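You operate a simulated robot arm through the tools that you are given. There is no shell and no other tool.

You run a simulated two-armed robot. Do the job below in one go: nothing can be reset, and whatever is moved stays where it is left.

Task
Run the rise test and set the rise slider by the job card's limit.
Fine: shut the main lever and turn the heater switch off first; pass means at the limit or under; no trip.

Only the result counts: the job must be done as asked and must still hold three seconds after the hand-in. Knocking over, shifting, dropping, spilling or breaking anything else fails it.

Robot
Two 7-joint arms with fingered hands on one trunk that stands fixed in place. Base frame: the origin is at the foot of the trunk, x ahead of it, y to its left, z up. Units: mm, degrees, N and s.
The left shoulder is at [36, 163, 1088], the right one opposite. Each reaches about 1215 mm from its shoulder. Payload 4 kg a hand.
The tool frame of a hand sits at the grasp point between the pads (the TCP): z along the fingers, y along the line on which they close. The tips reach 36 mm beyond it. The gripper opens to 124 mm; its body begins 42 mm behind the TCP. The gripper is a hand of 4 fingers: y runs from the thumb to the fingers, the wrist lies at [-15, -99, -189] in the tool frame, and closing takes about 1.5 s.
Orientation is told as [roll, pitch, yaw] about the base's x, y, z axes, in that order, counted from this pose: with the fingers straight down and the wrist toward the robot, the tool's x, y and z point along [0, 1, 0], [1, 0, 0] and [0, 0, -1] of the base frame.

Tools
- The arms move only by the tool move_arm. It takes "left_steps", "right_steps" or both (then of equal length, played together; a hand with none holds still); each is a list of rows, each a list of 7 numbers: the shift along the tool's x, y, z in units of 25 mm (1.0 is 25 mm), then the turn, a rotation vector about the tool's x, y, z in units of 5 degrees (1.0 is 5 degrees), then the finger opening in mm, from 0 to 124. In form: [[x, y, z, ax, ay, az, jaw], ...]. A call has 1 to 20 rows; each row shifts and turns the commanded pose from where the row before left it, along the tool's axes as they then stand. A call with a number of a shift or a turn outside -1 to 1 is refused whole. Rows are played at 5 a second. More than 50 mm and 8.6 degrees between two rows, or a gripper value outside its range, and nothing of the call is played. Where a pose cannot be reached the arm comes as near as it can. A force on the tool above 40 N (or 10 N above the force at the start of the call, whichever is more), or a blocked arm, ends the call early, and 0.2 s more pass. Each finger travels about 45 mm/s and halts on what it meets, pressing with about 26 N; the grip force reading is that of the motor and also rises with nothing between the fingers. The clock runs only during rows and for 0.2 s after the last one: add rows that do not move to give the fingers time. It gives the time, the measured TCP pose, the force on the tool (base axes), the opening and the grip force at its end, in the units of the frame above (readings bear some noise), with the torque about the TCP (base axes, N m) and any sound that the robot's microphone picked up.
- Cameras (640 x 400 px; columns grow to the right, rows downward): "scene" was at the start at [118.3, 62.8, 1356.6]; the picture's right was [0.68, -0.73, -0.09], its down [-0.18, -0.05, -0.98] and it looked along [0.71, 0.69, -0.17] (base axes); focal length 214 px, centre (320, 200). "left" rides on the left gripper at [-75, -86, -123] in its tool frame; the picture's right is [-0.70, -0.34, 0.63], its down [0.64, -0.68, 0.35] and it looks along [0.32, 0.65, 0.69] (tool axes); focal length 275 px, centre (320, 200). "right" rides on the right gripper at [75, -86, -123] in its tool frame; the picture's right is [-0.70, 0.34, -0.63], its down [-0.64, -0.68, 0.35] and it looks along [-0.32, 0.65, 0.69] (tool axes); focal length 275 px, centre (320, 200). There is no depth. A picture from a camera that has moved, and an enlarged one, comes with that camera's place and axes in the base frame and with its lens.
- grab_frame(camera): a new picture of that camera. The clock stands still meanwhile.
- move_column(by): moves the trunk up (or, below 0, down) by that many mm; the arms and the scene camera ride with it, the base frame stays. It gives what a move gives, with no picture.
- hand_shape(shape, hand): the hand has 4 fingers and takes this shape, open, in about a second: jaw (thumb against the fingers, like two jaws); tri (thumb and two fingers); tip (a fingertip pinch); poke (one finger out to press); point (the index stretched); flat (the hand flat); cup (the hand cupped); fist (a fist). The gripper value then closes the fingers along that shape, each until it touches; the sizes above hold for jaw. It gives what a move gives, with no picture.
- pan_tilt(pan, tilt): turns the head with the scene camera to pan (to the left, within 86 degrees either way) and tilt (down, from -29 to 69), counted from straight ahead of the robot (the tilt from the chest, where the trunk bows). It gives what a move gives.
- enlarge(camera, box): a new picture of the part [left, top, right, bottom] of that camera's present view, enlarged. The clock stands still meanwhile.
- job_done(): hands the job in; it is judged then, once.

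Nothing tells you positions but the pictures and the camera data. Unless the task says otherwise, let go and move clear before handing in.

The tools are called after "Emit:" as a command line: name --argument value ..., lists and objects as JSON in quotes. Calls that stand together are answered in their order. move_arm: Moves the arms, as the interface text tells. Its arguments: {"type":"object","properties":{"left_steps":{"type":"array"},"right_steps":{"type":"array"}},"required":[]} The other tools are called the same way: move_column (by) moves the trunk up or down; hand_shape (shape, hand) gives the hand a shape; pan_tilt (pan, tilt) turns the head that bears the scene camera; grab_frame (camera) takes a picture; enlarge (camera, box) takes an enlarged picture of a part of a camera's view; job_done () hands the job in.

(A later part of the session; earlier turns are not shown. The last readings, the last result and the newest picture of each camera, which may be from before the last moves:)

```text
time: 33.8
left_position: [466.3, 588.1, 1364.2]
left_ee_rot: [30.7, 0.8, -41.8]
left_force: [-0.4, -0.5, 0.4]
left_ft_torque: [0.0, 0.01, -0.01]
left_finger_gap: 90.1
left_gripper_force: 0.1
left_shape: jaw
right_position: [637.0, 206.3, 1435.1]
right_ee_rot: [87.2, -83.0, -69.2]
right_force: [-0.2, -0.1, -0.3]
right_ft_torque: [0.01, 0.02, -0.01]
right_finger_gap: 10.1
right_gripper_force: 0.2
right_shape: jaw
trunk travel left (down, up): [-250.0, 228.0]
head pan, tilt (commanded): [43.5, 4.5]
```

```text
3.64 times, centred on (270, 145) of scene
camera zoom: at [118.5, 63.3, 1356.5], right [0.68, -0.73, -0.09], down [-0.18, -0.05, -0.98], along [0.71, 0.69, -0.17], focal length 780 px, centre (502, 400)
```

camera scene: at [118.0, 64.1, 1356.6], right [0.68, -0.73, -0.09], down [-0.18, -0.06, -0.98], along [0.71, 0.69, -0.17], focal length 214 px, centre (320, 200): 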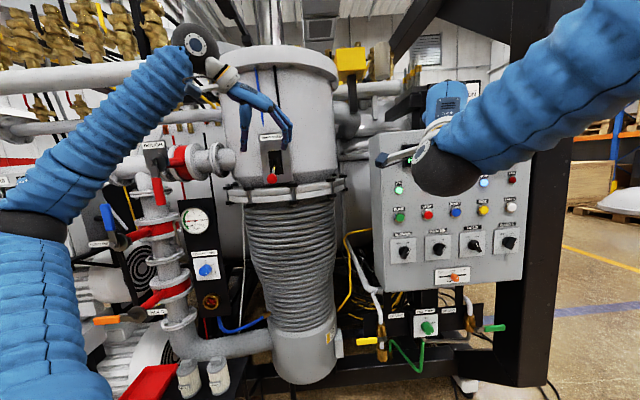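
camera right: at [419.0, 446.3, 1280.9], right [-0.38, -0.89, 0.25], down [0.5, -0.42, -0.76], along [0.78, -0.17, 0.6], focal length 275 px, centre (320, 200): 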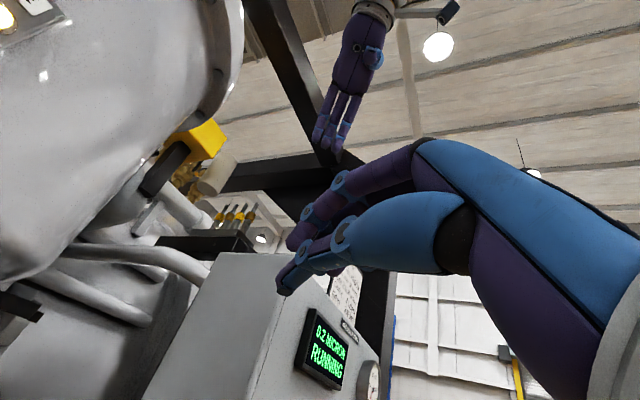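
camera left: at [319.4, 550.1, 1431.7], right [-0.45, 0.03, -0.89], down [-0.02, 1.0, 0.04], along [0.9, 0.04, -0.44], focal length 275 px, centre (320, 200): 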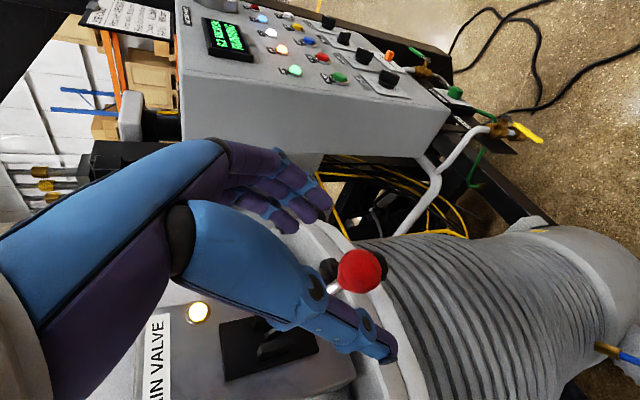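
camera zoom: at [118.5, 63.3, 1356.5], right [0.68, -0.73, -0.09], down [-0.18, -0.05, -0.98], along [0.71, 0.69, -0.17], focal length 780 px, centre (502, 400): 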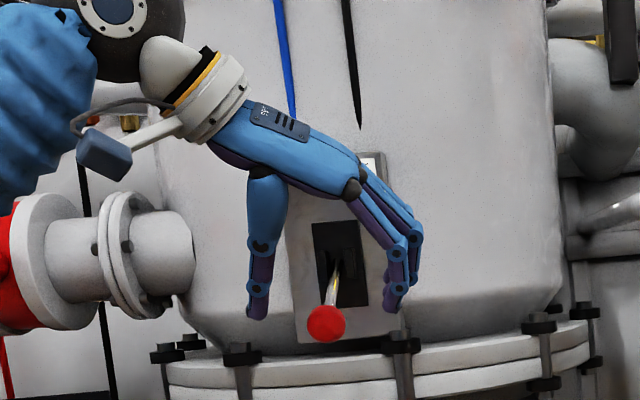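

The ball now lies about 51 mm ahead along the fingers, nearly centered. I advance 40 mm and close the hand on it.

Emit:
move_arm --left_steps '[[0, 0, 0.8, 0, 0, 0, 90], [0, 0, 0.8, 0, 0, 0, 90], [0, 0, 0, 0, 0, 0, 60], [0, 0, 0, 0, 0, 0, 40], [0, 0, 0, 0, 0, 0, 25], [0, 0, 0, 0, 0, 0, 20], [0, 0, 0, 0, 0, 0, 20], [0, 0, 0, 0, 0, 0, 20]]'

Emit:
grab_frame --camera "left"

Emit:
enlarge --camera "scene" --box '[210, 90, 330, 200]'

```text
time: 35.6
left_position: [478.1, 606.5, 1330.3]
left_ee_rot: [30.7, 0.9, -41.7]
left_force: [-19.0, 15.1, 0.5]
left_ft_torque: [0.13, 0.13, 0.08]
left_finger_gap: 36.2
left_gripper_force: 0.1
left_shape: jaw
right_position: [633.0, 208.0, 1437.2]
right_ee_rot: [87.8, -83.2, -70.1]
right_force: [0.0, 0.1, 0.6]
right_ft_torque: [-0.01, 0.0, 0.0]
right_finger_gap: 10.2
right_gripper_force: 0.1
right_shape: jaw
trunk travel left (down, up): [-250.0, 228.0]
head pan, tilt (commanded): [43.5, 4.5]
```

```text
taken
camera left: at [330.0, 567.8, 1397.9], right [-0.44, 0.03, -0.9], down [-0.02, 1.0, 0.04], along [0.9, 0.04, -0.44], focal length 275 px, centre (320, 200)
```

left: 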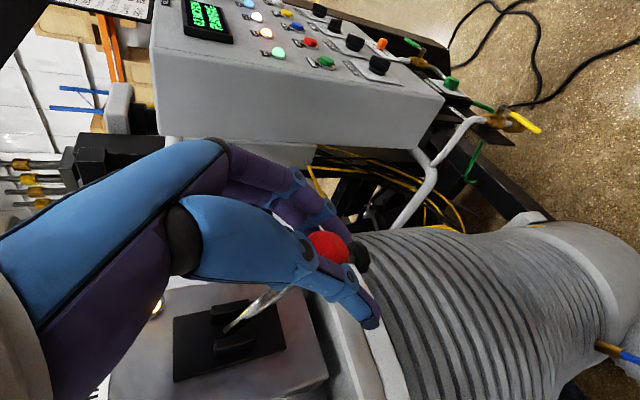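

```text
3.64 times, centred on (270, 145) of scene
camera zoom: at [115.7, 65.1, 1356.8], right [0.68, -0.72, -0.08], down [-0.18, -0.06, -0.98], along [0.71, 0.69, -0.17], focal length 780 px, centre (502, 400)
```

zoom: 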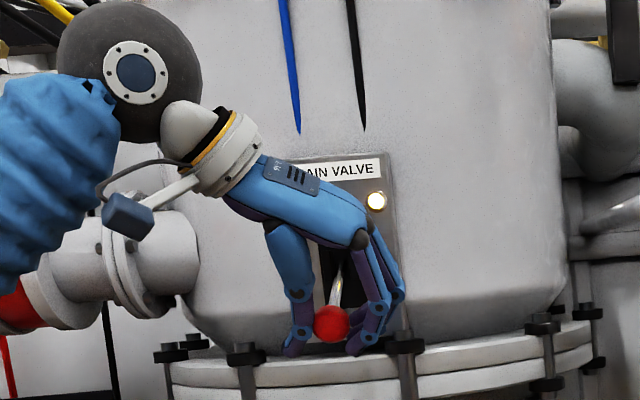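

The thumb side is pressing (lateral force about 24 N), so the hand sits slightly off-center. I'll ease the hand toward the thumb side a few mm while keeping the close command.

Emit:
move_arm --left_steps '[[0, -0.12, 0, 0, 0, 0, 20], [0, -0.12, 0, 0, 0, 0, 20], [0, 0, 0, 0, 0, 0, 15], [0, 0, 0, 0, 0, 0, 15], [0, 0, 0, 0, 0, 0, 15]]'

Emit:
grab_frame --camera "left"

```text
time: 36.8
left_position: [475.8, 607.8, 1329.0]
left_ee_rot: [30.6, 0.9, -41.8]
left_force: [-3.4, 1.2, -2.6]
left_ft_torque: [-0.05, 0.01, -0.04]
left_finger_gap: 21.3
left_gripper_force: 18.5
left_shape: jaw
right_position: [636.9, 208.3, 1436.6]
right_ee_rot: [87.4, -83.1, -69.5]
right_force: [-0.1, 0.9, -0.2]
right_ft_torque: [0.0, 0.0, -0.02]
right_finger_gap: 10.5
right_gripper_force: 0.1
right_shape: jaw
trunk travel left (down, up): [-250.0, 228.0]
head pan, tilt (commanded): [43.5, 4.5]
```

```text
taken
camera left: at [328.2, 569.6, 1397.3], right [-0.45, 0.03, -0.89], down [-0.02, 1.0, 0.04], along [0.89, 0.04, -0.44], focal length 275 px, centre (320, 200)
```

left: 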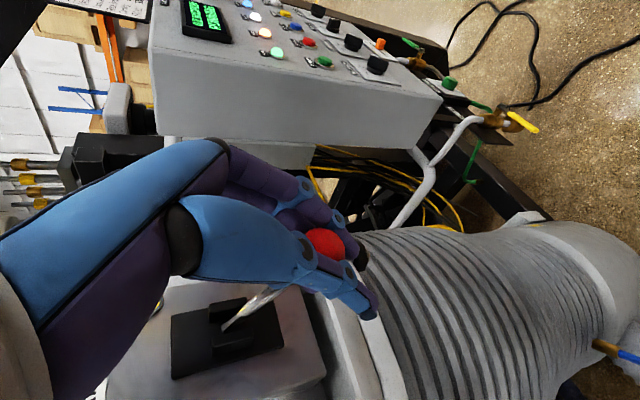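

The ball is gripped evenly (grip 18.5 N). I estimate the pivot at (546,672,1371), so I'll lift the ball along its arc to mid-travel and check.

Emit:
move_arm --left_steps '[[0.038, -0.012, -0.329, 0, 0, 0, 15], [0.038, -0.012, -0.329, 0, 0, 0, 15], [0.095, -0.01, -0.344, 0, 0, 0, 15], [0.095, -0.01, -0.344, 0, 0, 0, 15], [0.155, -0.006, -0.32, 0, 0, 0, 15], [0.155, -0.006, -0.32, 0, 0, 0, 15]]'

Emit:
grab_frame --camera "left"

Emit:
enlarge --camera "scene" --box '[210, 90, 330, 200]'

```text
time: 38.2
left_position: [468.0, 599.7, 1380.7]
left_ee_rot: [30.8, 0.9, -41.9]
left_force: [-3.5, -0.2, -0.5]
left_ft_torque: [0.0, -0.04, -0.02]
left_finger_gap: 8.3
left_gripper_force: 25.8
left_shape: jaw
right_position: [637.7, 206.2, 1436.4]
right_ee_rot: [87.5, -83.1, -69.6]
right_force: [0.7, -0.6, 0.4]
right_ft_torque: [0.04, -0.03, 0.0]
right_finger_gap: 10.1
right_gripper_force: 0.0
right_shape: jaw
trunk travel left (down, up): [-250.0, 228.0]
head pan, tilt (commanded): [43.5, 4.5]
```

```text
taken
camera left: at [320.1, 560.1, 1447.8], right [-0.44, 0.03, -0.9], down [-0.02, 1.0, 0.04], along [0.9, 0.04, -0.44], focal length 275 px, centre (320, 200)
```

left: 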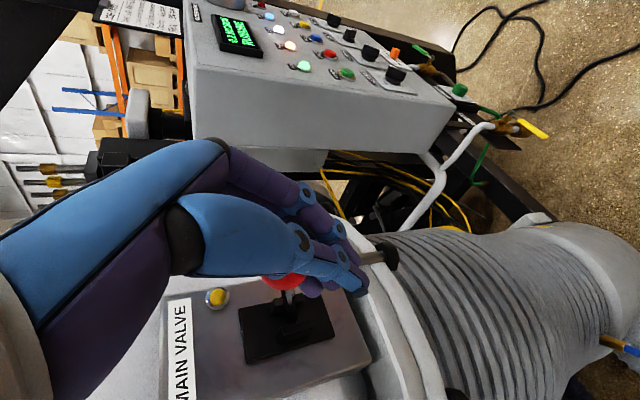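

```text
3.64 times, centred on (270, 145) of scene
camera zoom: at [118.4, 62.6, 1356.7], right [0.68, -0.73, -0.09], down [-0.18, -0.05, -0.98], along [0.71, 0.69, -0.17], focal length 780 px, centre (502, 400)
```

zoom: 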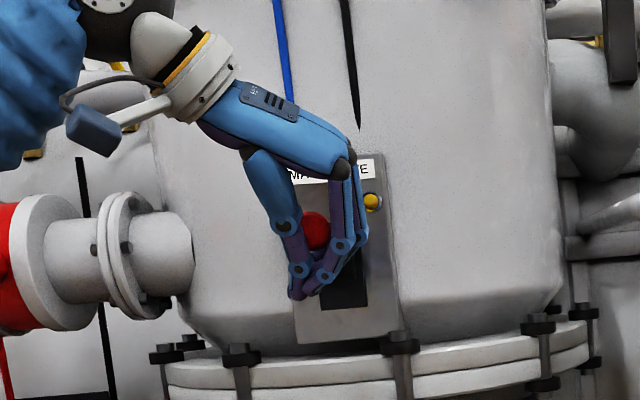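

The lamp has dimmed and the ball has slid up toward the palm with my fingers pinched beneath it. Let me look closely before continuing upward.

Emit:
enlarge --camera "left" --box '[160, 230, 400, 390]'

Emit:
enlarge --camera "scene" --box '[250, 120, 310, 180]'

Emit:
enlarge --camera "scene" --box '[365, 120, 535, 220]'

```text
2.50 times, centred on (280, 310) of left
camera zoom: at [320.1, 560.1, 1447.8], right [-0.44, 0.03, -0.9], down [-0.02, 1.0, 0.04], along [0.9, 0.04, -0.44], focal length 688 px, centre (420, -75)
```

zoom: 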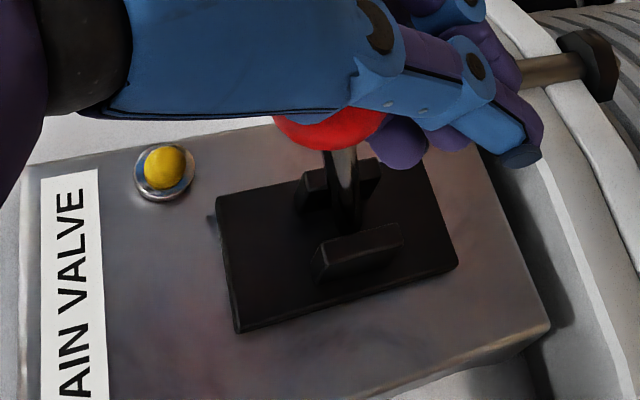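

```text
6.67 times, centred on (280, 150) of scene
camera zoom: at [118.4, 62.6, 1356.7], right [0.68, -0.73, -0.09], down [-0.18, -0.05, -0.98], along [0.71, 0.69, -0.17], focal length 1430 px, centre (587, 533)
```

zoom: 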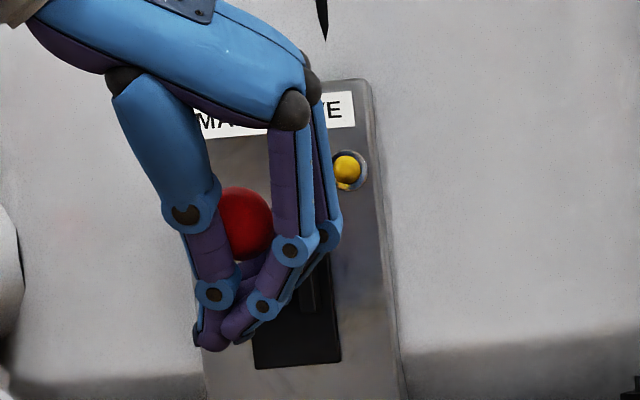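

```text
3.76 times, centred on (450, 170) of scene
camera zoom: at [118.4, 62.6, 1356.7], right [0.68, -0.73, -0.09], down [-0.18, -0.05, -0.98], along [0.71, 0.69, -0.17], focal length 807 px, centre (-169, 313)
```

zoom: 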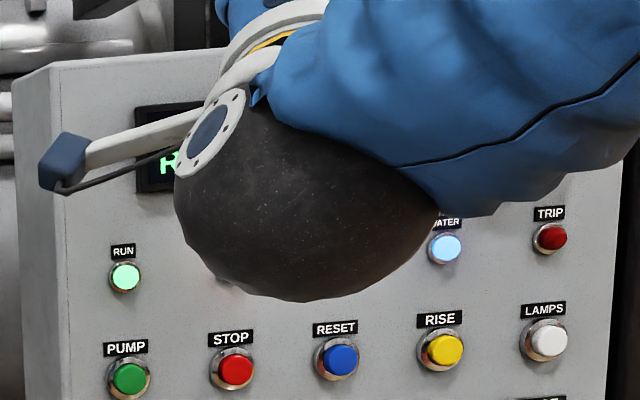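

The lamp is off and the lever is just above horizontal. I'll keep raising it along the arc to its upper stop.

Emit:
move_arm --left_steps '[[0.28, 0, -0.27, 0, 0, 0, 8], [0.3, 0, -0.25, 0, 0, 0, 8], [0.31, 0, -0.22, 0, 0, 0, 8], [0.32, 0, -0.2, 0, 0, 0, 8]]'

Emit:
grab_frame --camera "left"

Emit:
enlarge --camera "scene" --box '[240, 100, 320, 180]'

```text
time: 39.2
left_position: [474.6, 607.2, 1416.8]
left_ee_rot: [30.7, 0.9, -41.8]
left_force: [-8.0, -6.1, -8.3]
left_ft_torque: [-0.13, 0.02, -0.01]
left_finger_gap: 12.7
left_gripper_force: 0.1
left_shape: jaw
right_position: [636.3, 204.8, 1437.5]
right_ee_rot: [87.8, -83.0, -70.0]
right_force: [0.1, 0.2, 0.5]
right_ft_torque: [0.0, 0.01, 0.06]
right_finger_gap: 10.1
right_gripper_force: 0.0
right_shape: jaw
trunk travel left (down, up): [-250.0, 228.0]
head pan, tilt (commanded): [43.5, 4.5]
```

```text
taken
camera left: at [327.1, 568.7, 1484.8], right [-0.44, 0.03, -0.9], down [-0.02, 1.0, 0.04], along [0.9, 0.04, -0.44], focal length 275 px, centre (320, 200)
```

left: 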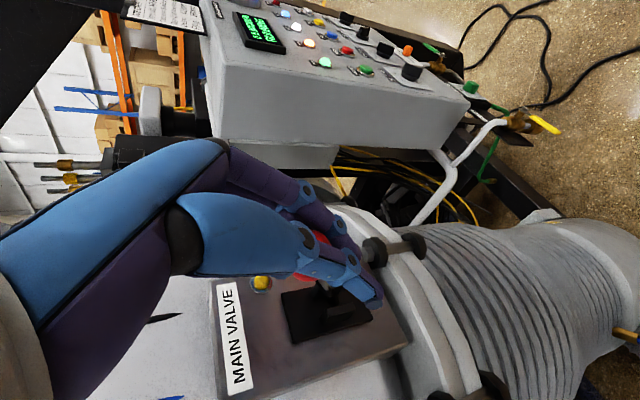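

```text
5.00 times, centred on (280, 140) of scene
camera zoom: at [117.1, 61.6, 1356.8], right [0.68, -0.73, -0.09], down [-0.18, -0.05, -0.98], along [0.71, 0.69, -0.17], focal length 1072 px, centre (520, 500)
```

zoom: 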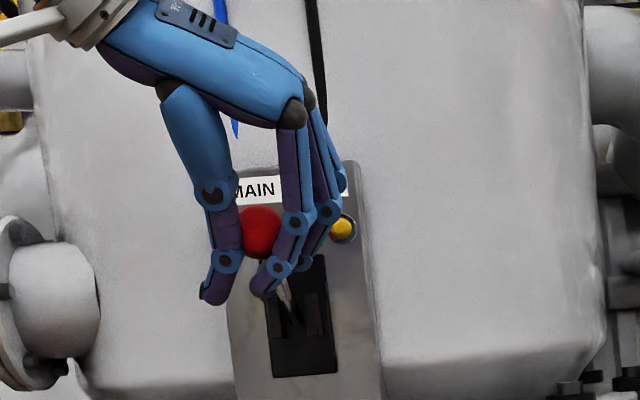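

The lever is near +26°, mirror of where it began, with resistance building. I'll push a little more to seat it against its stop, then open the hand.

Emit:
move_arm --left_steps '[[0.25, 0, -0.18, 0, 0, 0, 10], [0.25, 0, -0.18, 0, 0, 0, 10]]'

Emit:
enlarge --camera "scene" --box '[240, 100, 320, 180]'

```text
time: 39.6
left_position: [474.9, 607.6, 1419.6]
left_ee_rot: [30.3, 1.2, -42.0]
left_force: [-20.2, -8.0, -20.2]
left_ft_torque: [-0.22, 0.15, -0.33]
left_finger_gap: 14.7
left_gripper_force: 25.7
left_shape: jaw
right_position: [634.7, 207.6, 1436.7]
right_ee_rot: [88.0, -83.1, -70.1]
right_force: [0.3, 0.0, -0.1]
right_ft_torque: [-0.02, 0.02, -0.01]
right_finger_gap: 9.9
right_gripper_force: 0.1
right_shape: jaw
trunk travel left (down, up): [-250.0, 228.0]
head pan, tilt (commanded): [43.5, 4.5]
stopped in row 1 (left hand): the force on the tool passed its limit at 48 N (the readings are from after the stop); the commanded pose is now the measured one
```

```text
5.00 times, centred on (280, 140) of scene
camera zoom: at [116.3, 63.3, 1356.8], right [0.68, -0.72, -0.08], down [-0.18, -0.05, -0.98], along [0.71, 0.69, -0.17], focal length 1072 px, centre (520, 500)
```

zoom: 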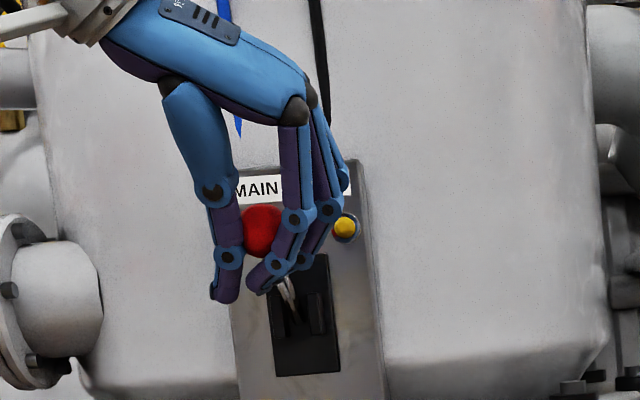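

The lever hit its upper stop. I open the hand wide and withdraw along the fingers' line.

Emit:
move_arm --left_steps '[[-0.05, 0, 0, 0, 0, 0, 40], [0, 0, 0, 0, 0, 0, 70], [0, 0, 0, 0, 0, 0, 90], [0, 0, 0, 0, 0, 0, 95], [0, 0, 0, 0, 0, 0, 95], [0, 0, -0.4, 0, 0, 0, 95], [0, 0, -0.5, 0, 0, 0, 95], [0, 0, -0.8, 0, 0, 0, 95], [0, 0, -0.8, 0, 0, 0, 95], [0, 0, -0.8, 0, 0, 0, 95], [0, 0, -0.8, 0, 0, 0, 95]]'

Emit:
grab_frame --camera "left"

Emit:
enlarge --camera "scene" --box '[220, 90, 330, 190]'

```text
time: 42.0
left_position: [443.8, 567.0, 1507.4]
left_ee_rot: [30.5, 1.2, -41.9]
left_force: [0.0, -0.6, 0.2]
left_ft_torque: [0.01, 0.0, 0.0]
left_finger_gap: 95.1
left_gripper_force: 0.0
left_shape: jaw
right_position: [636.1, 204.6, 1436.9]
right_ee_rot: [87.6, -82.9, -69.9]
right_force: [-0.1, -1.6, 0.1]
right_ft_torque: [-0.02, -0.03, 0.0]
right_finger_gap: 10.1
right_gripper_force: 0.1
right_shape: jaw
trunk travel left (down, up): [-250.0, 228.0]
head pan, tilt (commanded): [43.5, 4.5]
```

```text
taken
camera left: at [295.5, 529.1, 1576.0], right [-0.45, 0.03, -0.89], down [-0.02, 1.0, 0.04], along [0.89, 0.04, -0.45], focal length 275 px, centre (320, 200)
```

left: 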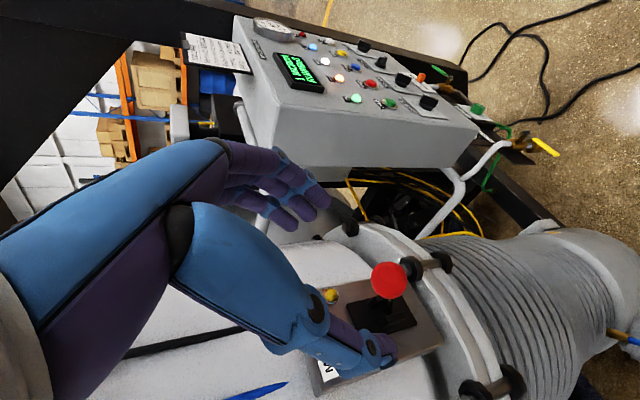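

```text
4.00 times, centred on (275, 140) of scene
camera zoom: at [117.8, 62.3, 1356.7], right [0.68, -0.73, -0.09], down [-0.18, -0.05, -0.98], along [0.71, 0.69, -0.17], focal length 858 px, centre (500, 440)
```

zoom: 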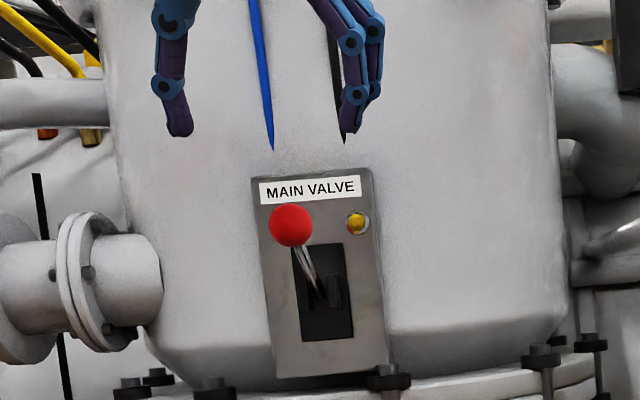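

The main lever is up and the lamp is off: shut. Now check the panel display through the left camera while I plan the heater.

Emit:
enlarge --camera "left" --box '[230, 10, 470, 130]'

Emit:
enlarge --camera "scene" --box '[365, 120, 535, 290]'

```text
2.67 times, centred on (350, 70) of left
camera zoom: at [295.5, 529.1, 1576.0], right [-0.45, 0.03, -0.89], down [-0.02, 1.0, 0.04], along [0.89, 0.04, -0.45], focal length 734 px, centre (240, 547)
```

zoom: 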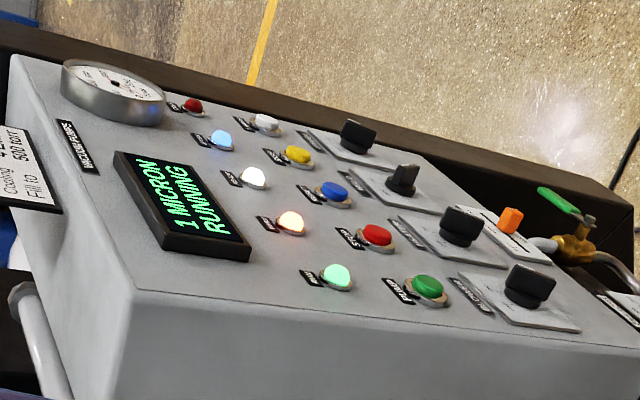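

```text
2.35 times, centred on (450, 205) of scene
camera zoom: at [117.8, 62.3, 1356.7], right [0.68, -0.73, -0.09], down [-0.18, -0.05, -0.98], along [0.71, 0.69, -0.17], focal length 505 px, centre (14, 188)
```

zoom: 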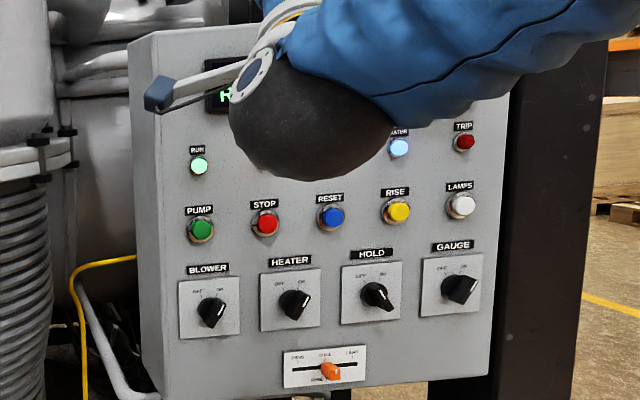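

The chamber is at 1 micron and running; heater comes next. I'll shape the right hand to poke and look at where its finger tip lies.

Emit:
hand_shape --hand "right" --shape "poke"

Emit:
grab_frame --camera "right"

Emit:
grab_frame --camera "scene"

```text
time: 42.9
left_position: [443.7, 567.4, 1506.8]
left_ee_rot: [30.6, 1.1, -41.9]
left_force: [-0.1, 0.0, 0.3]
left_ft_torque: [0.01, 0.0, 0.0]
left_finger_gap: 94.9
left_gripper_force: 0.1
left_shape: jaw
right_position: [636.7, 207.6, 1437.3]
right_ee_rot: [87.3, -83.0, -69.6]
right_force: [0.0, -0.1, 0.0]
right_ft_torque: [-0.02, 0.0, -0.02]
right_finger_gap: 0.1
right_gripper_force: 0.1
right_shape: poke
trunk travel left (down, up): [-250.0, 228.0]
head pan, tilt (commanded): [43.5, 4.5]
```

```text
taken
camera right: at [494.2, 248.0, 1360.1], right [-0.38, -0.89, 0.25], down [0.5, -0.43, -0.76], along [0.78, -0.16, 0.6], focal length 275 px, centre (320, 200)
```

right: 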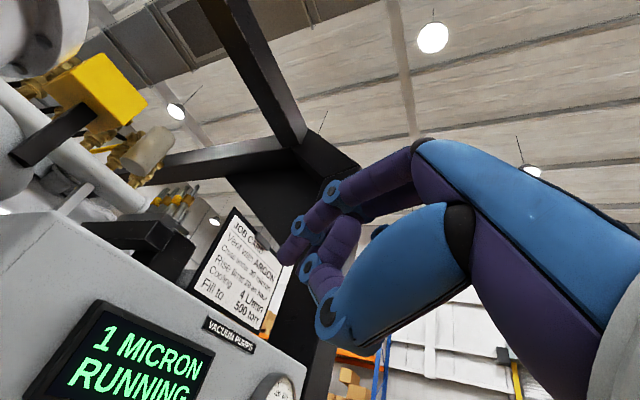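

```text
taken
camera scene: at [118.1, 62.8, 1356.6], right [0.68, -0.73, -0.09], down [-0.18, -0.05, -0.98], along [0.71, 0.69, -0.17], focal length 214 px, centre (320, 200)
```

scene: 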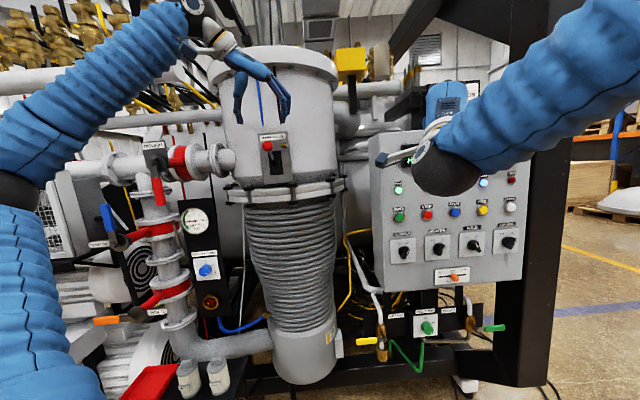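

Poke fingertip appears to lie nearly on the tool axis, about 36 mm past the TCP. I'll move the right hand forward and down in front of the panel in two stages, leveling it.

Emit:
move_arm --right_steps '[[-0.6, -0.69, 0.45, 0, 0, -0.7, 0], [-0.6, -0.69, 0.45, 0, 0, -0.7, 0], [-0.6, -0.69, 0.45, 0, 0, 0, 0], [-0.6, -0.69, 0.45, 0, 0, 0, 0], [-0.6, -0.69, 0.45, 0, 0, 0, 0], [-0.6, -0.69, 0.45, 0, 0, 0, 0], [-0.6, -0.69, 0.45, 0, 0, 0, 0], [-0.6, -0.69, 0.45, 0, 0, 0, 0]]'

Emit:
grab_frame --camera "right"

Emit:
grab_frame --camera "scene"

```text
time: 44.7
left_position: [444.5, 567.5, 1505.2]
left_ee_rot: [30.3, 1.2, -41.9]
left_force: [-0.4, -0.4, -0.6]
left_ft_torque: [0.04, 0.02, -0.03]
left_finger_gap: 94.7
left_gripper_force: 0.0
left_shape: jaw
right_position: [710.6, 195.1, 1296.4]
right_ee_rot: [31.7, -89.3, -14.5]
right_force: [0.0, -0.4, 0.4]
right_ft_torque: [-0.01, -0.02, 0.01]
right_finger_gap: 0.1
right_gripper_force: 0.0
right_shape: poke
right hand out of reach, approached as far as the arm can: row 2, 3, 4, 5, 6, 7, 8
trunk travel left (down, up): [-250.0, 228.0]
head pan, tilt (commanded): [43.5, 4.5]
```

```text
taken
camera right: at [571.5, 228.6, 1212.5], right [-0.4, -0.85, 0.34], down [0.51, -0.51, -0.69], along [0.76, -0.1, 0.64], focal length 275 px, centre (320, 200)
```

right: 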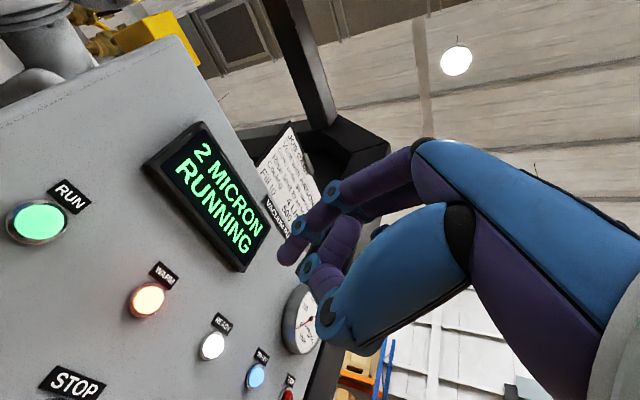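

```text
taken
camera scene: at [118.9, 63.3, 1356.5], right [0.68, -0.73, -0.09], down [-0.18, -0.05, -0.98], along [0.71, 0.69, -0.17], focal length 214 px, centre (320, 200)
```

scene: 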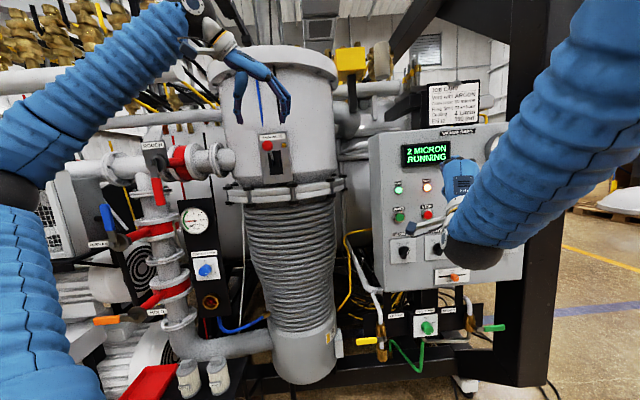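

The display reads 2 micron. The lateral move was limited by the wrist, so now I yaw the hand toward the panel normal while lowering.

Emit:
move_arm --right_steps '[[0, -0.6, 0, 0, 1, 0, 0], [0, -0.6, 0, 0, 1, 0, 0], [0, -0.6, 0, 0, 1, 0, 0], [0, -0.6, 0, 0, 1, 0, 0], [0, -0.6, 0, 0, 1, 0, 0], [0, -0.6, 0, 0, 1, 0, 0]]'

Emit:
grab_frame --camera "right"

Emit:
grab_frame --camera "scene"

```text
time: 46.3
left_position: [442.0, 567.3, 1506.5]
left_ee_rot: [30.5, 1.1, -41.9]
left_force: [0.1, 1.0, 0.5]
left_ft_torque: [0.0, -0.02, 0.01]
left_finger_gap: 95.0
left_gripper_force: 0.1
left_shape: jaw
right_position: [638.6, 172.4, 1271.4]
right_ee_rot: [94.3, -73.9, -62.4]
right_force: [-0.3, 0.3, 0.2]
right_ft_torque: [0.0, 0.01, 0.01]
right_finger_gap: 0.0
right_gripper_force: 0.1
right_shape: poke
right hand out of reach, approached as far as the arm can: row 1, 2, 3, 4, 5, 6
trunk travel left (down, up): [-250.0, 228.0]
head pan, tilt (commanded): [43.5, 4.5]
stopped in row 6 (right hand): the arm was blocked; the commanded pose is now the measured one
```

```text
taken
camera right: at [485.6, 188.9, 1206.8], right [-0.14, -0.98, 0.12], down [0.54, -0.17, -0.83], along [0.83, -0.05, 0.55], focal length 275 px, centre (320, 200)
```

right: 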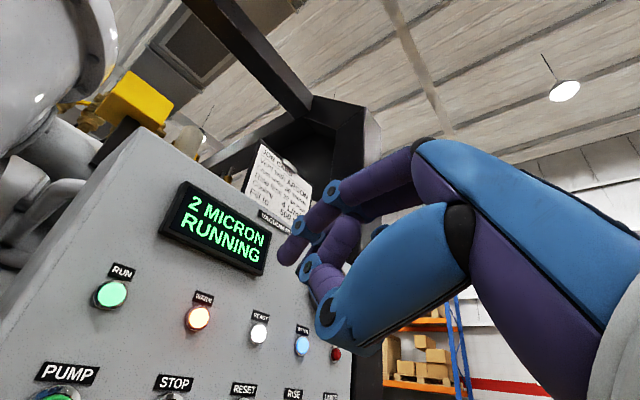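

```text
taken
camera scene: at [118.2, 62.9, 1356.6], right [0.68, -0.73, -0.09], down [-0.18, -0.05, -0.98], along [0.71, 0.69, -0.17], focal length 214 px, centre (320, 200)
```

scene: 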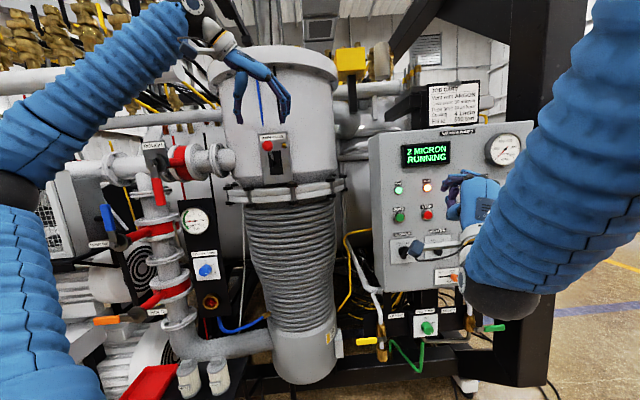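

The right arm is elbow-high and stuck again. I'll bring it back to the right with fingers down, so the elbow swings out to the right, then lower it and approach the panel from there.

Emit:
move_arm --right_steps '[[-0.7, 0.3, 0, 1, 0, 0, 0], [-0.7, 0.3, 0, 1, 0, 0, 0], [-0.7, 0.3, 0, 1, 0, 0, 0], [-0.7, 0.3, 0, 1, 0, 0, 0], [-0.7, 0.3, 0, 1, 0, 0, 0], [-0.7, 0.3, 0, 1, 0, 0, 0], [-0.7, 0.2, 0, 1, 0, 0, 0], [-0.7, 0.2, 0, 1, 0, 0, 0], [-0.7, 0.2, 0, 1, 0, 0, 0], [-0.7, 0.2, 0, 1, 0, 0, 0], [-0.7, 0.2, 0, 1, 0, 0, 0], [-0.7, 0.2, 0, 1, 0, 0, 0], [-0.7, 0.2, 0, 1, 0, 0, 0], [-0.7, 0.2, 0, 1, 0, 0, 0], [-0.7, 0.2, 0, 1, 0, 0, 0]]'

Emit:
grab_frame --camera "right"

Emit:
grab_frame --camera "scene"

```text
time: 49.5
left_position: [443.9, 568.9, 1506.0]
left_ee_rot: [30.4, 1.1, -41.9]
left_force: [0.6, 0.9, 0.4]
left_ft_torque: [0.0, -0.02, -0.01]
left_finger_gap: 94.7
left_gripper_force: 0.1
left_shape: jaw
right_position: [721.3, 164.7, 1112.8]
right_ee_rot: [19.1, -19.4, 20.1]
right_force: [0.2, -0.5, -0.8]
right_ft_torque: [0.01, 0.0, -0.03]
right_finger_gap: 0.2
right_gripper_force: 0.1
right_shape: poke
right hand out of reach, approached as far as the arm can: row 1, 2, 3, 4, 5, 6, 7, 8, 9, 10
trunk travel left (down, up): [-250.0, 228.0]
head pan, tilt (commanded): [43.5, 4.5]
```

```text
taken
camera right: at [591.3, 148.8, 1216.0], right [0.48, -0.75, 0.46], down [-0.27, -0.63, -0.73], along [0.84, 0.23, -0.5], focal length 275 px, centre (320, 200)
```

right: 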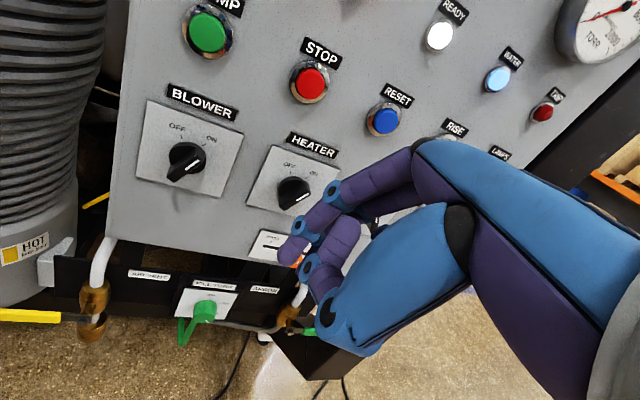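

```text
taken
camera scene: at [118.5, 64.0, 1356.5], right [0.68, -0.73, -0.09], down [-0.18, -0.05, -0.98], along [0.71, 0.69, -0.17], focal length 214 px, centre (320, 200)
```

scene: 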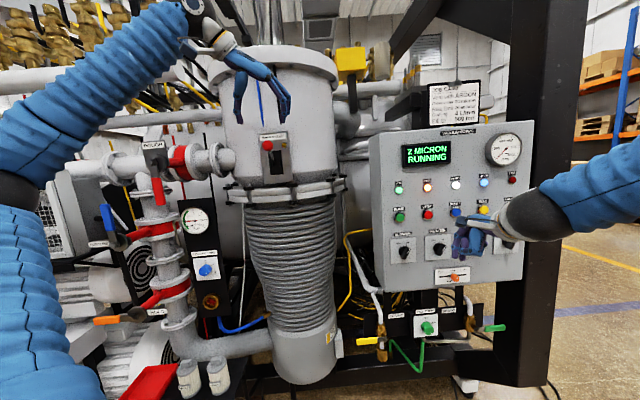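

The arm has settled into an elbow-out posture with the hand about 160 mm in front of the heater knob. From here I rotate the fingers to point straight at the panel.

Emit:
move_arm --right_steps '[[0, 0, 0, -0.864, 0.103, -0.376, 0], [0, 0, 0, -0.864, 0.103, -0.376, 0], [0, 0, 0, -0.864, 0.103, -0.376, 0], [0, 0, 0, -0.864, 0.103, -0.376, 0], [0, 0, 0, -0.864, 0.103, -0.376, 0], [0, 0, 0, -0.864, 0.103, -0.376, 0], [0, 0, 0, -0.864, 0.103, -0.376, 0], [0, 0, 0, -0.864, 0.103, -0.376, 0]]'

Emit:
grab_frame --camera "right"

Emit:
grab_frame --camera "scene"

```text
time: 51.3
left_position: [443.4, 567.6, 1507.4]
left_ee_rot: [30.6, 1.1, -41.9]
left_force: [0.1, 0.7, 1.4]
left_ft_torque: [0.0, 0.0, -0.02]
left_finger_gap: 94.8
left_gripper_force: 0.0
left_shape: jaw
right_position: [720.2, 165.3, 1114.3]
right_ee_rot: [20.9, -47.8, 22.0]
right_force: [0.0, 0.3, -0.4]
right_ft_torque: [-0.02, -0.03, -0.02]
right_finger_gap: 0.1
right_gripper_force: 0.1
right_shape: poke
right hand out of reach, approached as far as the arm can: row 7, 8
trunk travel left (down, up): [-250.0, 228.0]
head pan, tilt (commanded): [43.5, 4.5]
```

```text
taken
camera right: at [561.2, 125.8, 1144.2], right [0.3, -0.82, 0.48], down [0.13, -0.46, -0.88], along [0.94, 0.33, -0.03], focal length 275 px, centre (320, 200)
```

right: 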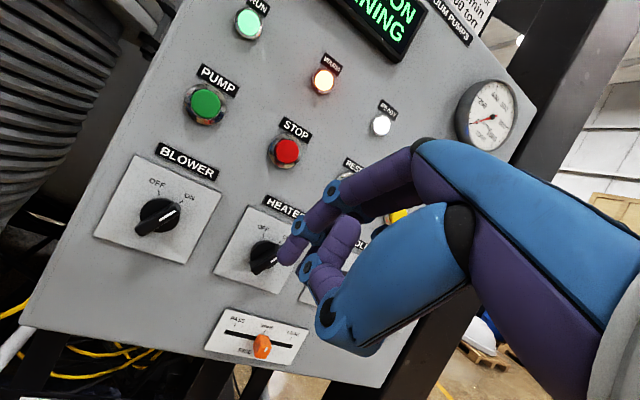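

```text
taken
camera scene: at [117.6, 63.3, 1356.8], right [0.68, -0.73, -0.08], down [-0.18, -0.05, -0.98], along [0.71, 0.69, -0.17], focal length 214 px, centre (320, 200)
```

scene: 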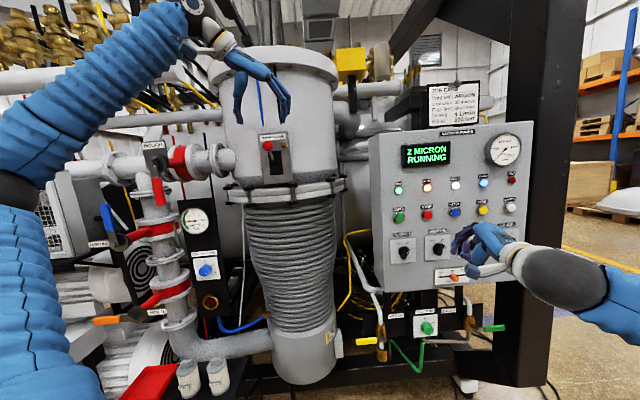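

The wrist is near the fold limit again at this spot, so I shift the hand forward and slightly down, then finish the rotation to face the panel squarely.

Emit:
move_arm --right_steps '[[-0.8, -0.06, 0.9, 0, 0, 0, 0], [-0.8, -0.06, 0.9, 0, 0, 0, 0], [0, 0, 0, -0.862, 0.107, -0.373, 0], [0, 0, 0, -0.862, 0.107, -0.373, 0], [0, 0, 0, -0.862, 0.107, -0.373, 0], [0, 0, 0, -0.862, 0.107, -0.373, 0], [0, 0, 0, -0.862, 0.107, -0.373, 0], [0, 0, 0, -0.862, 0.107, -0.373, 0], [0, 0, 0, -0.862, 0.107, -0.373, 0], [0, 0, 0, -0.862, 0.107, -0.373, 0], [0, 0, 0, -0.862, 0.107, -0.373, 0]]'

Emit:
grab_frame --camera "right"

Emit:
grab_frame --camera "scene"

```text
time: 53.7
left_position: [442.7, 568.0, 1507.0]
left_ee_rot: [30.5, 1.1, -41.8]
left_force: [-0.1, -0.1, 0.1]
left_ft_torque: [-0.01, -0.01, 0.02]
left_finger_gap: 95.0
left_gripper_force: 0.2
left_shape: jaw
right_position: [765.3, 158.9, 1073.1]
right_ee_rot: [112.7, -89.8, -64.5]
right_force: [0.2, 0.6, -0.4]
right_ft_torque: [0.03, -0.01, -0.01]
right_finger_gap: 0.0
right_gripper_force: 0.1
right_shape: poke
trunk travel left (down, up): [-250.0, 228.0]
head pan, tilt (commanded): [43.5, 4.5]
```

```text
taken
camera right: at [628.8, 117.4, 986.1], right [0.1, -0.94, 0.33], down [0.71, -0.17, -0.68], along [0.7, 0.3, 0.65], focal length 275 px, centre (320, 200)
```

right: 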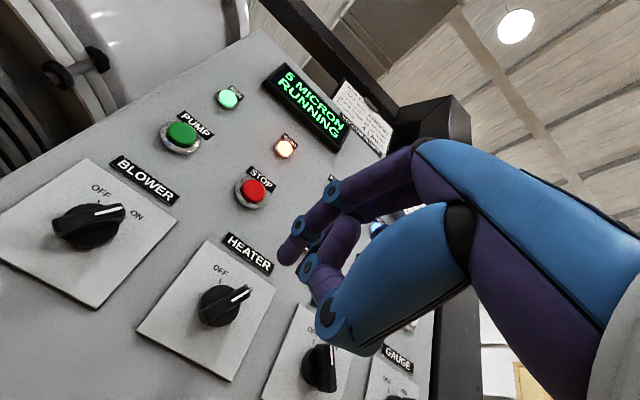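

```text
taken
camera scene: at [118.4, 62.9, 1356.6], right [0.68, -0.73, -0.09], down [-0.18, -0.05, -0.98], along [0.71, 0.69, -0.17], focal length 214 px, centre (320, 200)
```

scene: 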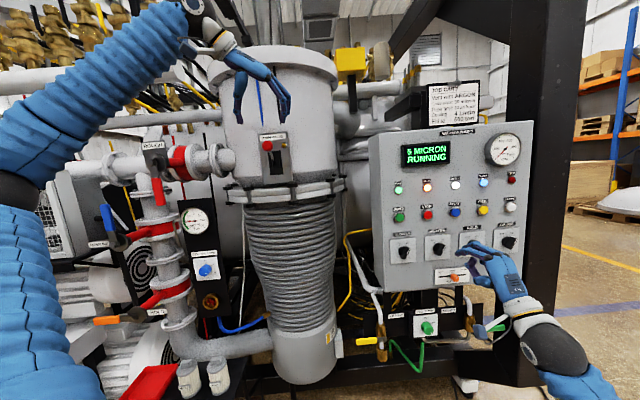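

Now the right hand faces the panel squarely with the elbow down; display reads 5 micron. I'll zoom to calibrate the fingertip and the heater knob's exact place.

Emit:
enlarge --camera "scene" --box '[420, 220, 530, 300]'

Emit:
enlarge --camera "right" --box '[130, 180, 350, 390]'

Emit:
enlarge --camera "left" --box '[230, 0, 480, 140]'

```text
5.00 times, centred on (475, 260) of scene
camera zoom: at [118.4, 62.9, 1356.6], right [0.68, -0.73, -0.09], down [-0.18, -0.05, -0.98], along [0.71, 0.69, -0.17], focal length 1072 px, centre (-455, -100)
```

zoom: 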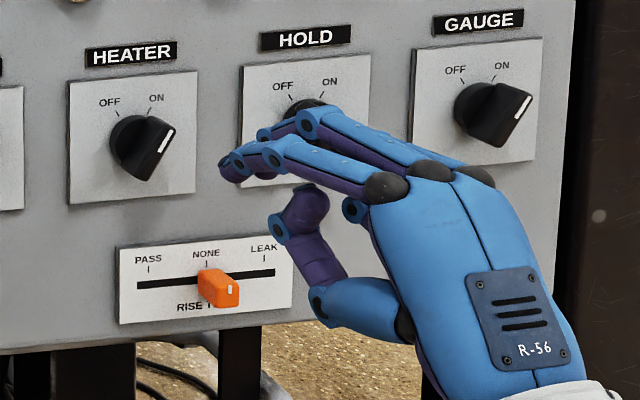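

```text
1.90 times, centred on (240, 285) of right
camera zoom: at [628.8, 117.4, 986.1], right [0.1, -0.94, 0.33], down [0.71, -0.17, -0.68], along [0.7, 0.3, 0.65], focal length 524 px, centre (472, 38)
```

zoom: 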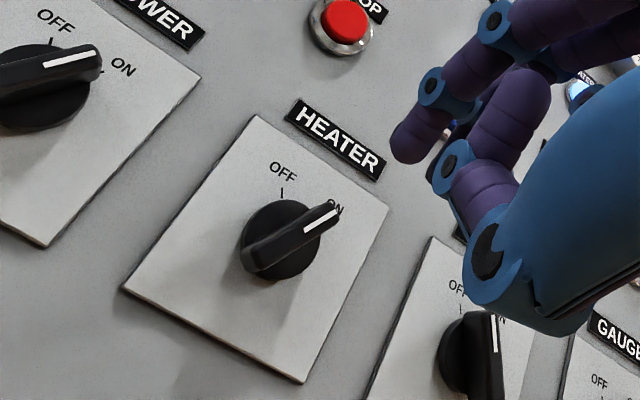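

```text
2.56 times, centred on (355, 70) of left
camera zoom: at [296.3, 530.0, 1575.4], right [-0.45, 0.03, -0.89], down [-0.02, 1.0, 0.04], along [0.89, 0.04, -0.45], focal length 705 px, centre (230, 533)
```

zoom: 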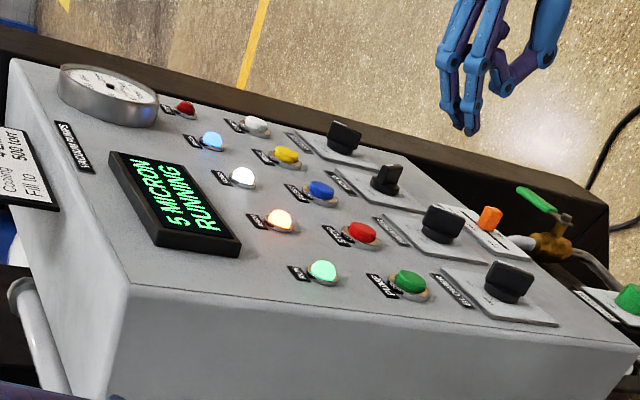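

Emit:
enlarge --camera "left" --box '[380, 0, 480, 70]'

Emit:
enlarge --camera "scene" --box '[445, 230, 505, 270]'

```text
5.71 times, centred on (430, 35) of left
camera zoom: at [296.3, 530.0, 1575.4], right [-0.45, 0.03, -0.89], down [-0.02, 1.0, 0.04], along [0.89, 0.04, -0.45], focal length 1573 px, centre (-309, 1143)
```

zoom: 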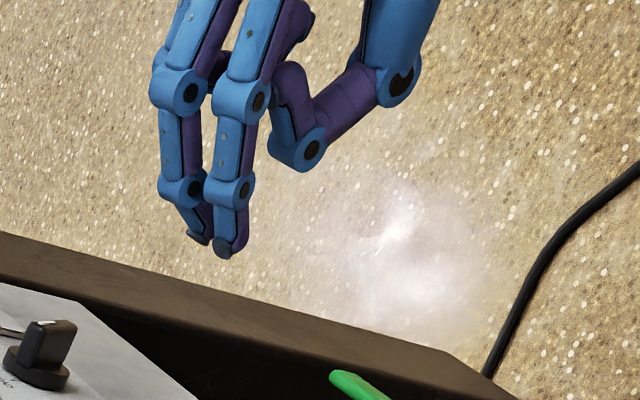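

```text
10.00 times, centred on (475, 250) of scene
camera zoom: at [118.4, 62.9, 1356.6], right [0.68, -0.73, -0.09], down [-0.18, -0.05, -0.98], along [0.71, 0.69, -0.17], focal length 2145 px, centre (-1230, -300)
```

zoom: 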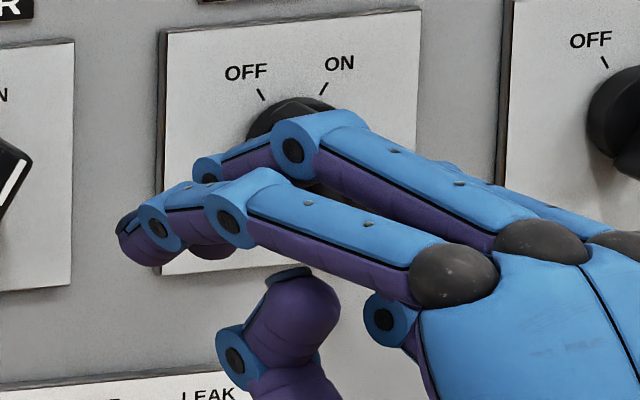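

Two fingers seem forward in this shape. I'll try the "point" shape to see whether a single stretched finger gives a cleaner tool.

Emit:
hand_shape --hand "right" --shape "point"

Emit:
enlarge --camera "scene" --box '[430, 220, 530, 300]'

Emit:
grab_frame --camera "right"

Emit:
enlarge --camera "left" --box '[380, 0, 480, 70]'

```text
time: 54.6
left_position: [443.1, 567.5, 1505.7]
left_ee_rot: [30.5, 1.1, -41.9]
left_force: [-0.3, -0.4, 0.2]
left_ft_torque: [0.0, 0.01, -0.01]
left_finger_gap: 95.1
left_gripper_force: 0.1
left_shape: jaw
right_position: [766.3, 160.0, 1072.0]
right_ee_rot: [88.2, -89.8, -40.1]
right_force: [-0.5, 0.4, 0.4]
right_ft_torque: [-0.01, 0.01, 0.01]
right_finger_gap: 116.3
right_gripper_force: 0.1
right_shape: point
trunk travel left (down, up): [-250.0, 228.0]
head pan, tilt (commanded): [43.5, 4.5]
```

```text
5.00 times, centred on (480, 260) of scene
camera zoom: at [118.2, 62.9, 1356.6], right [0.68, -0.73, -0.09], down [-0.18, -0.05, -0.98], along [0.71, 0.69, -0.17], focal length 1072 px, centre (-480, -100)
```

zoom: 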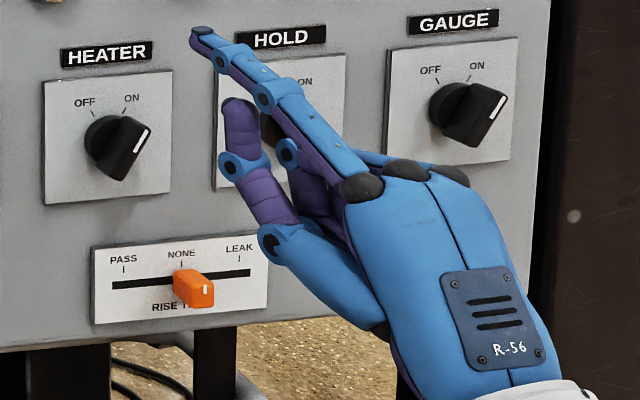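

```text
taken
camera right: at [628.6, 117.4, 986.5], right [0.1, -0.94, 0.33], down [0.71, -0.17, -0.68], along [0.7, 0.3, 0.65], focal length 275 px, centre (320, 200)
```

right: 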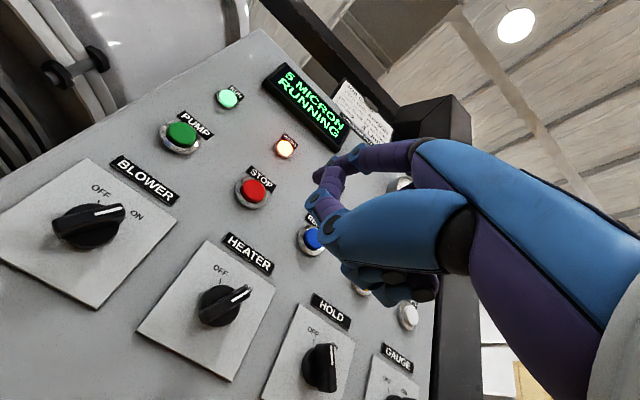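

```text
5.71 times, centred on (430, 35) of left
camera zoom: at [296.1, 530.1, 1575.4], right [-0.45, 0.03, -0.89], down [-0.02, 1.0, 0.04], along [0.89, 0.04, -0.45], focal length 1573 px, centre (-309, 1143)
```

zoom: 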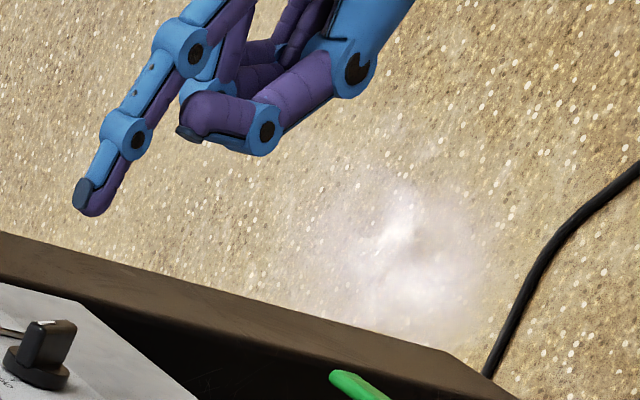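

In "point", the single index tip is at roughly (10, 80, 38) in the tool frame — a clean straight finger. The heater plate is square-on with its dial center about 22 mm below the current TCP height. I'll bring the tip to the right of the heater's wing, still short of the panel.

Emit:
move_arm --right_steps '[[-0.32, -0.79, 0.24, 0, 0, 0, 124], [-0.32, -0.79, 0.24, 0, 0, 0, 124], [-0.32, -0.79, 0.24, 0, 0, 0, 124], [-0.32, -0.79, 0.24, 0, 0, 0, 124], [-0.32, -0.79, 0.24, 0, 0, 0, 124]]'

Emit:
grab_frame --camera "right"

Emit:
enlarge --camera "scene" --box '[420, 220, 520, 290]'

Emit:
enlarge --camera "left" --box '[370, 0, 470, 70]'

```text
time: 55.8
left_position: [443.1, 567.7, 1506.2]
left_ee_rot: [30.4, 1.1, -41.9]
left_force: [-0.3, 0.0, -0.1]
left_ft_torque: [0.02, -0.01, 0.01]
left_finger_gap: 95.0
left_gripper_force: 0.1
left_shape: jaw
right_position: [814.5, 155.6, 973.6]
right_ee_rot: [99.9, -89.9, -51.7]
right_force: [0.1, 0.2, 0.6]
right_ft_torque: [0.03, 0.05, 0.04]
right_finger_gap: 116.0
right_gripper_force: 0.1
right_shape: point
trunk travel left (down, up): [-250.0, 228.0]
head pan, tilt (commanded): [43.5, 4.5]
```

```text
taken
camera right: at [677.5, 113.5, 886.8], right [0.1, -0.94, 0.33], down [0.71, -0.17, -0.68], along [0.7, 0.3, 0.65], focal length 275 px, centre (320, 200)
```

right: 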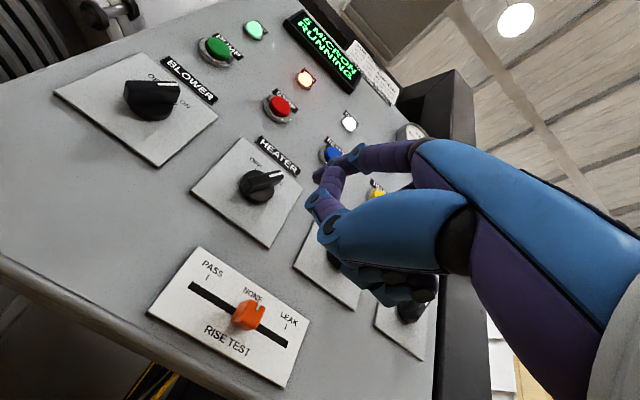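

```text
5.71 times, centred on (470, 255) of scene
camera zoom: at [118.5, 62.9, 1356.5], right [0.68, -0.73, -0.09], down [-0.18, -0.05, -0.98], along [0.71, 0.69, -0.17], focal length 1226 px, centre (-537, -114)
```

zoom: 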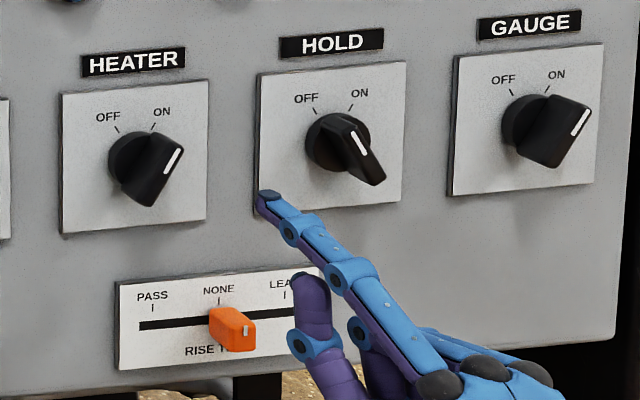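

```text
5.71 times, centred on (420, 35) of left
camera zoom: at [296.5, 530.1, 1575.3], right [-0.45, 0.03, -0.89], down [-0.02, 1.0, 0.04], along [0.89, 0.04, -0.45], focal length 1573 px, centre (-251, 1143)
```

zoom: 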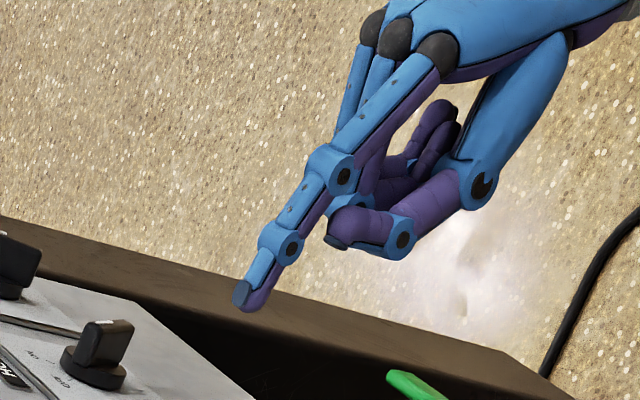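

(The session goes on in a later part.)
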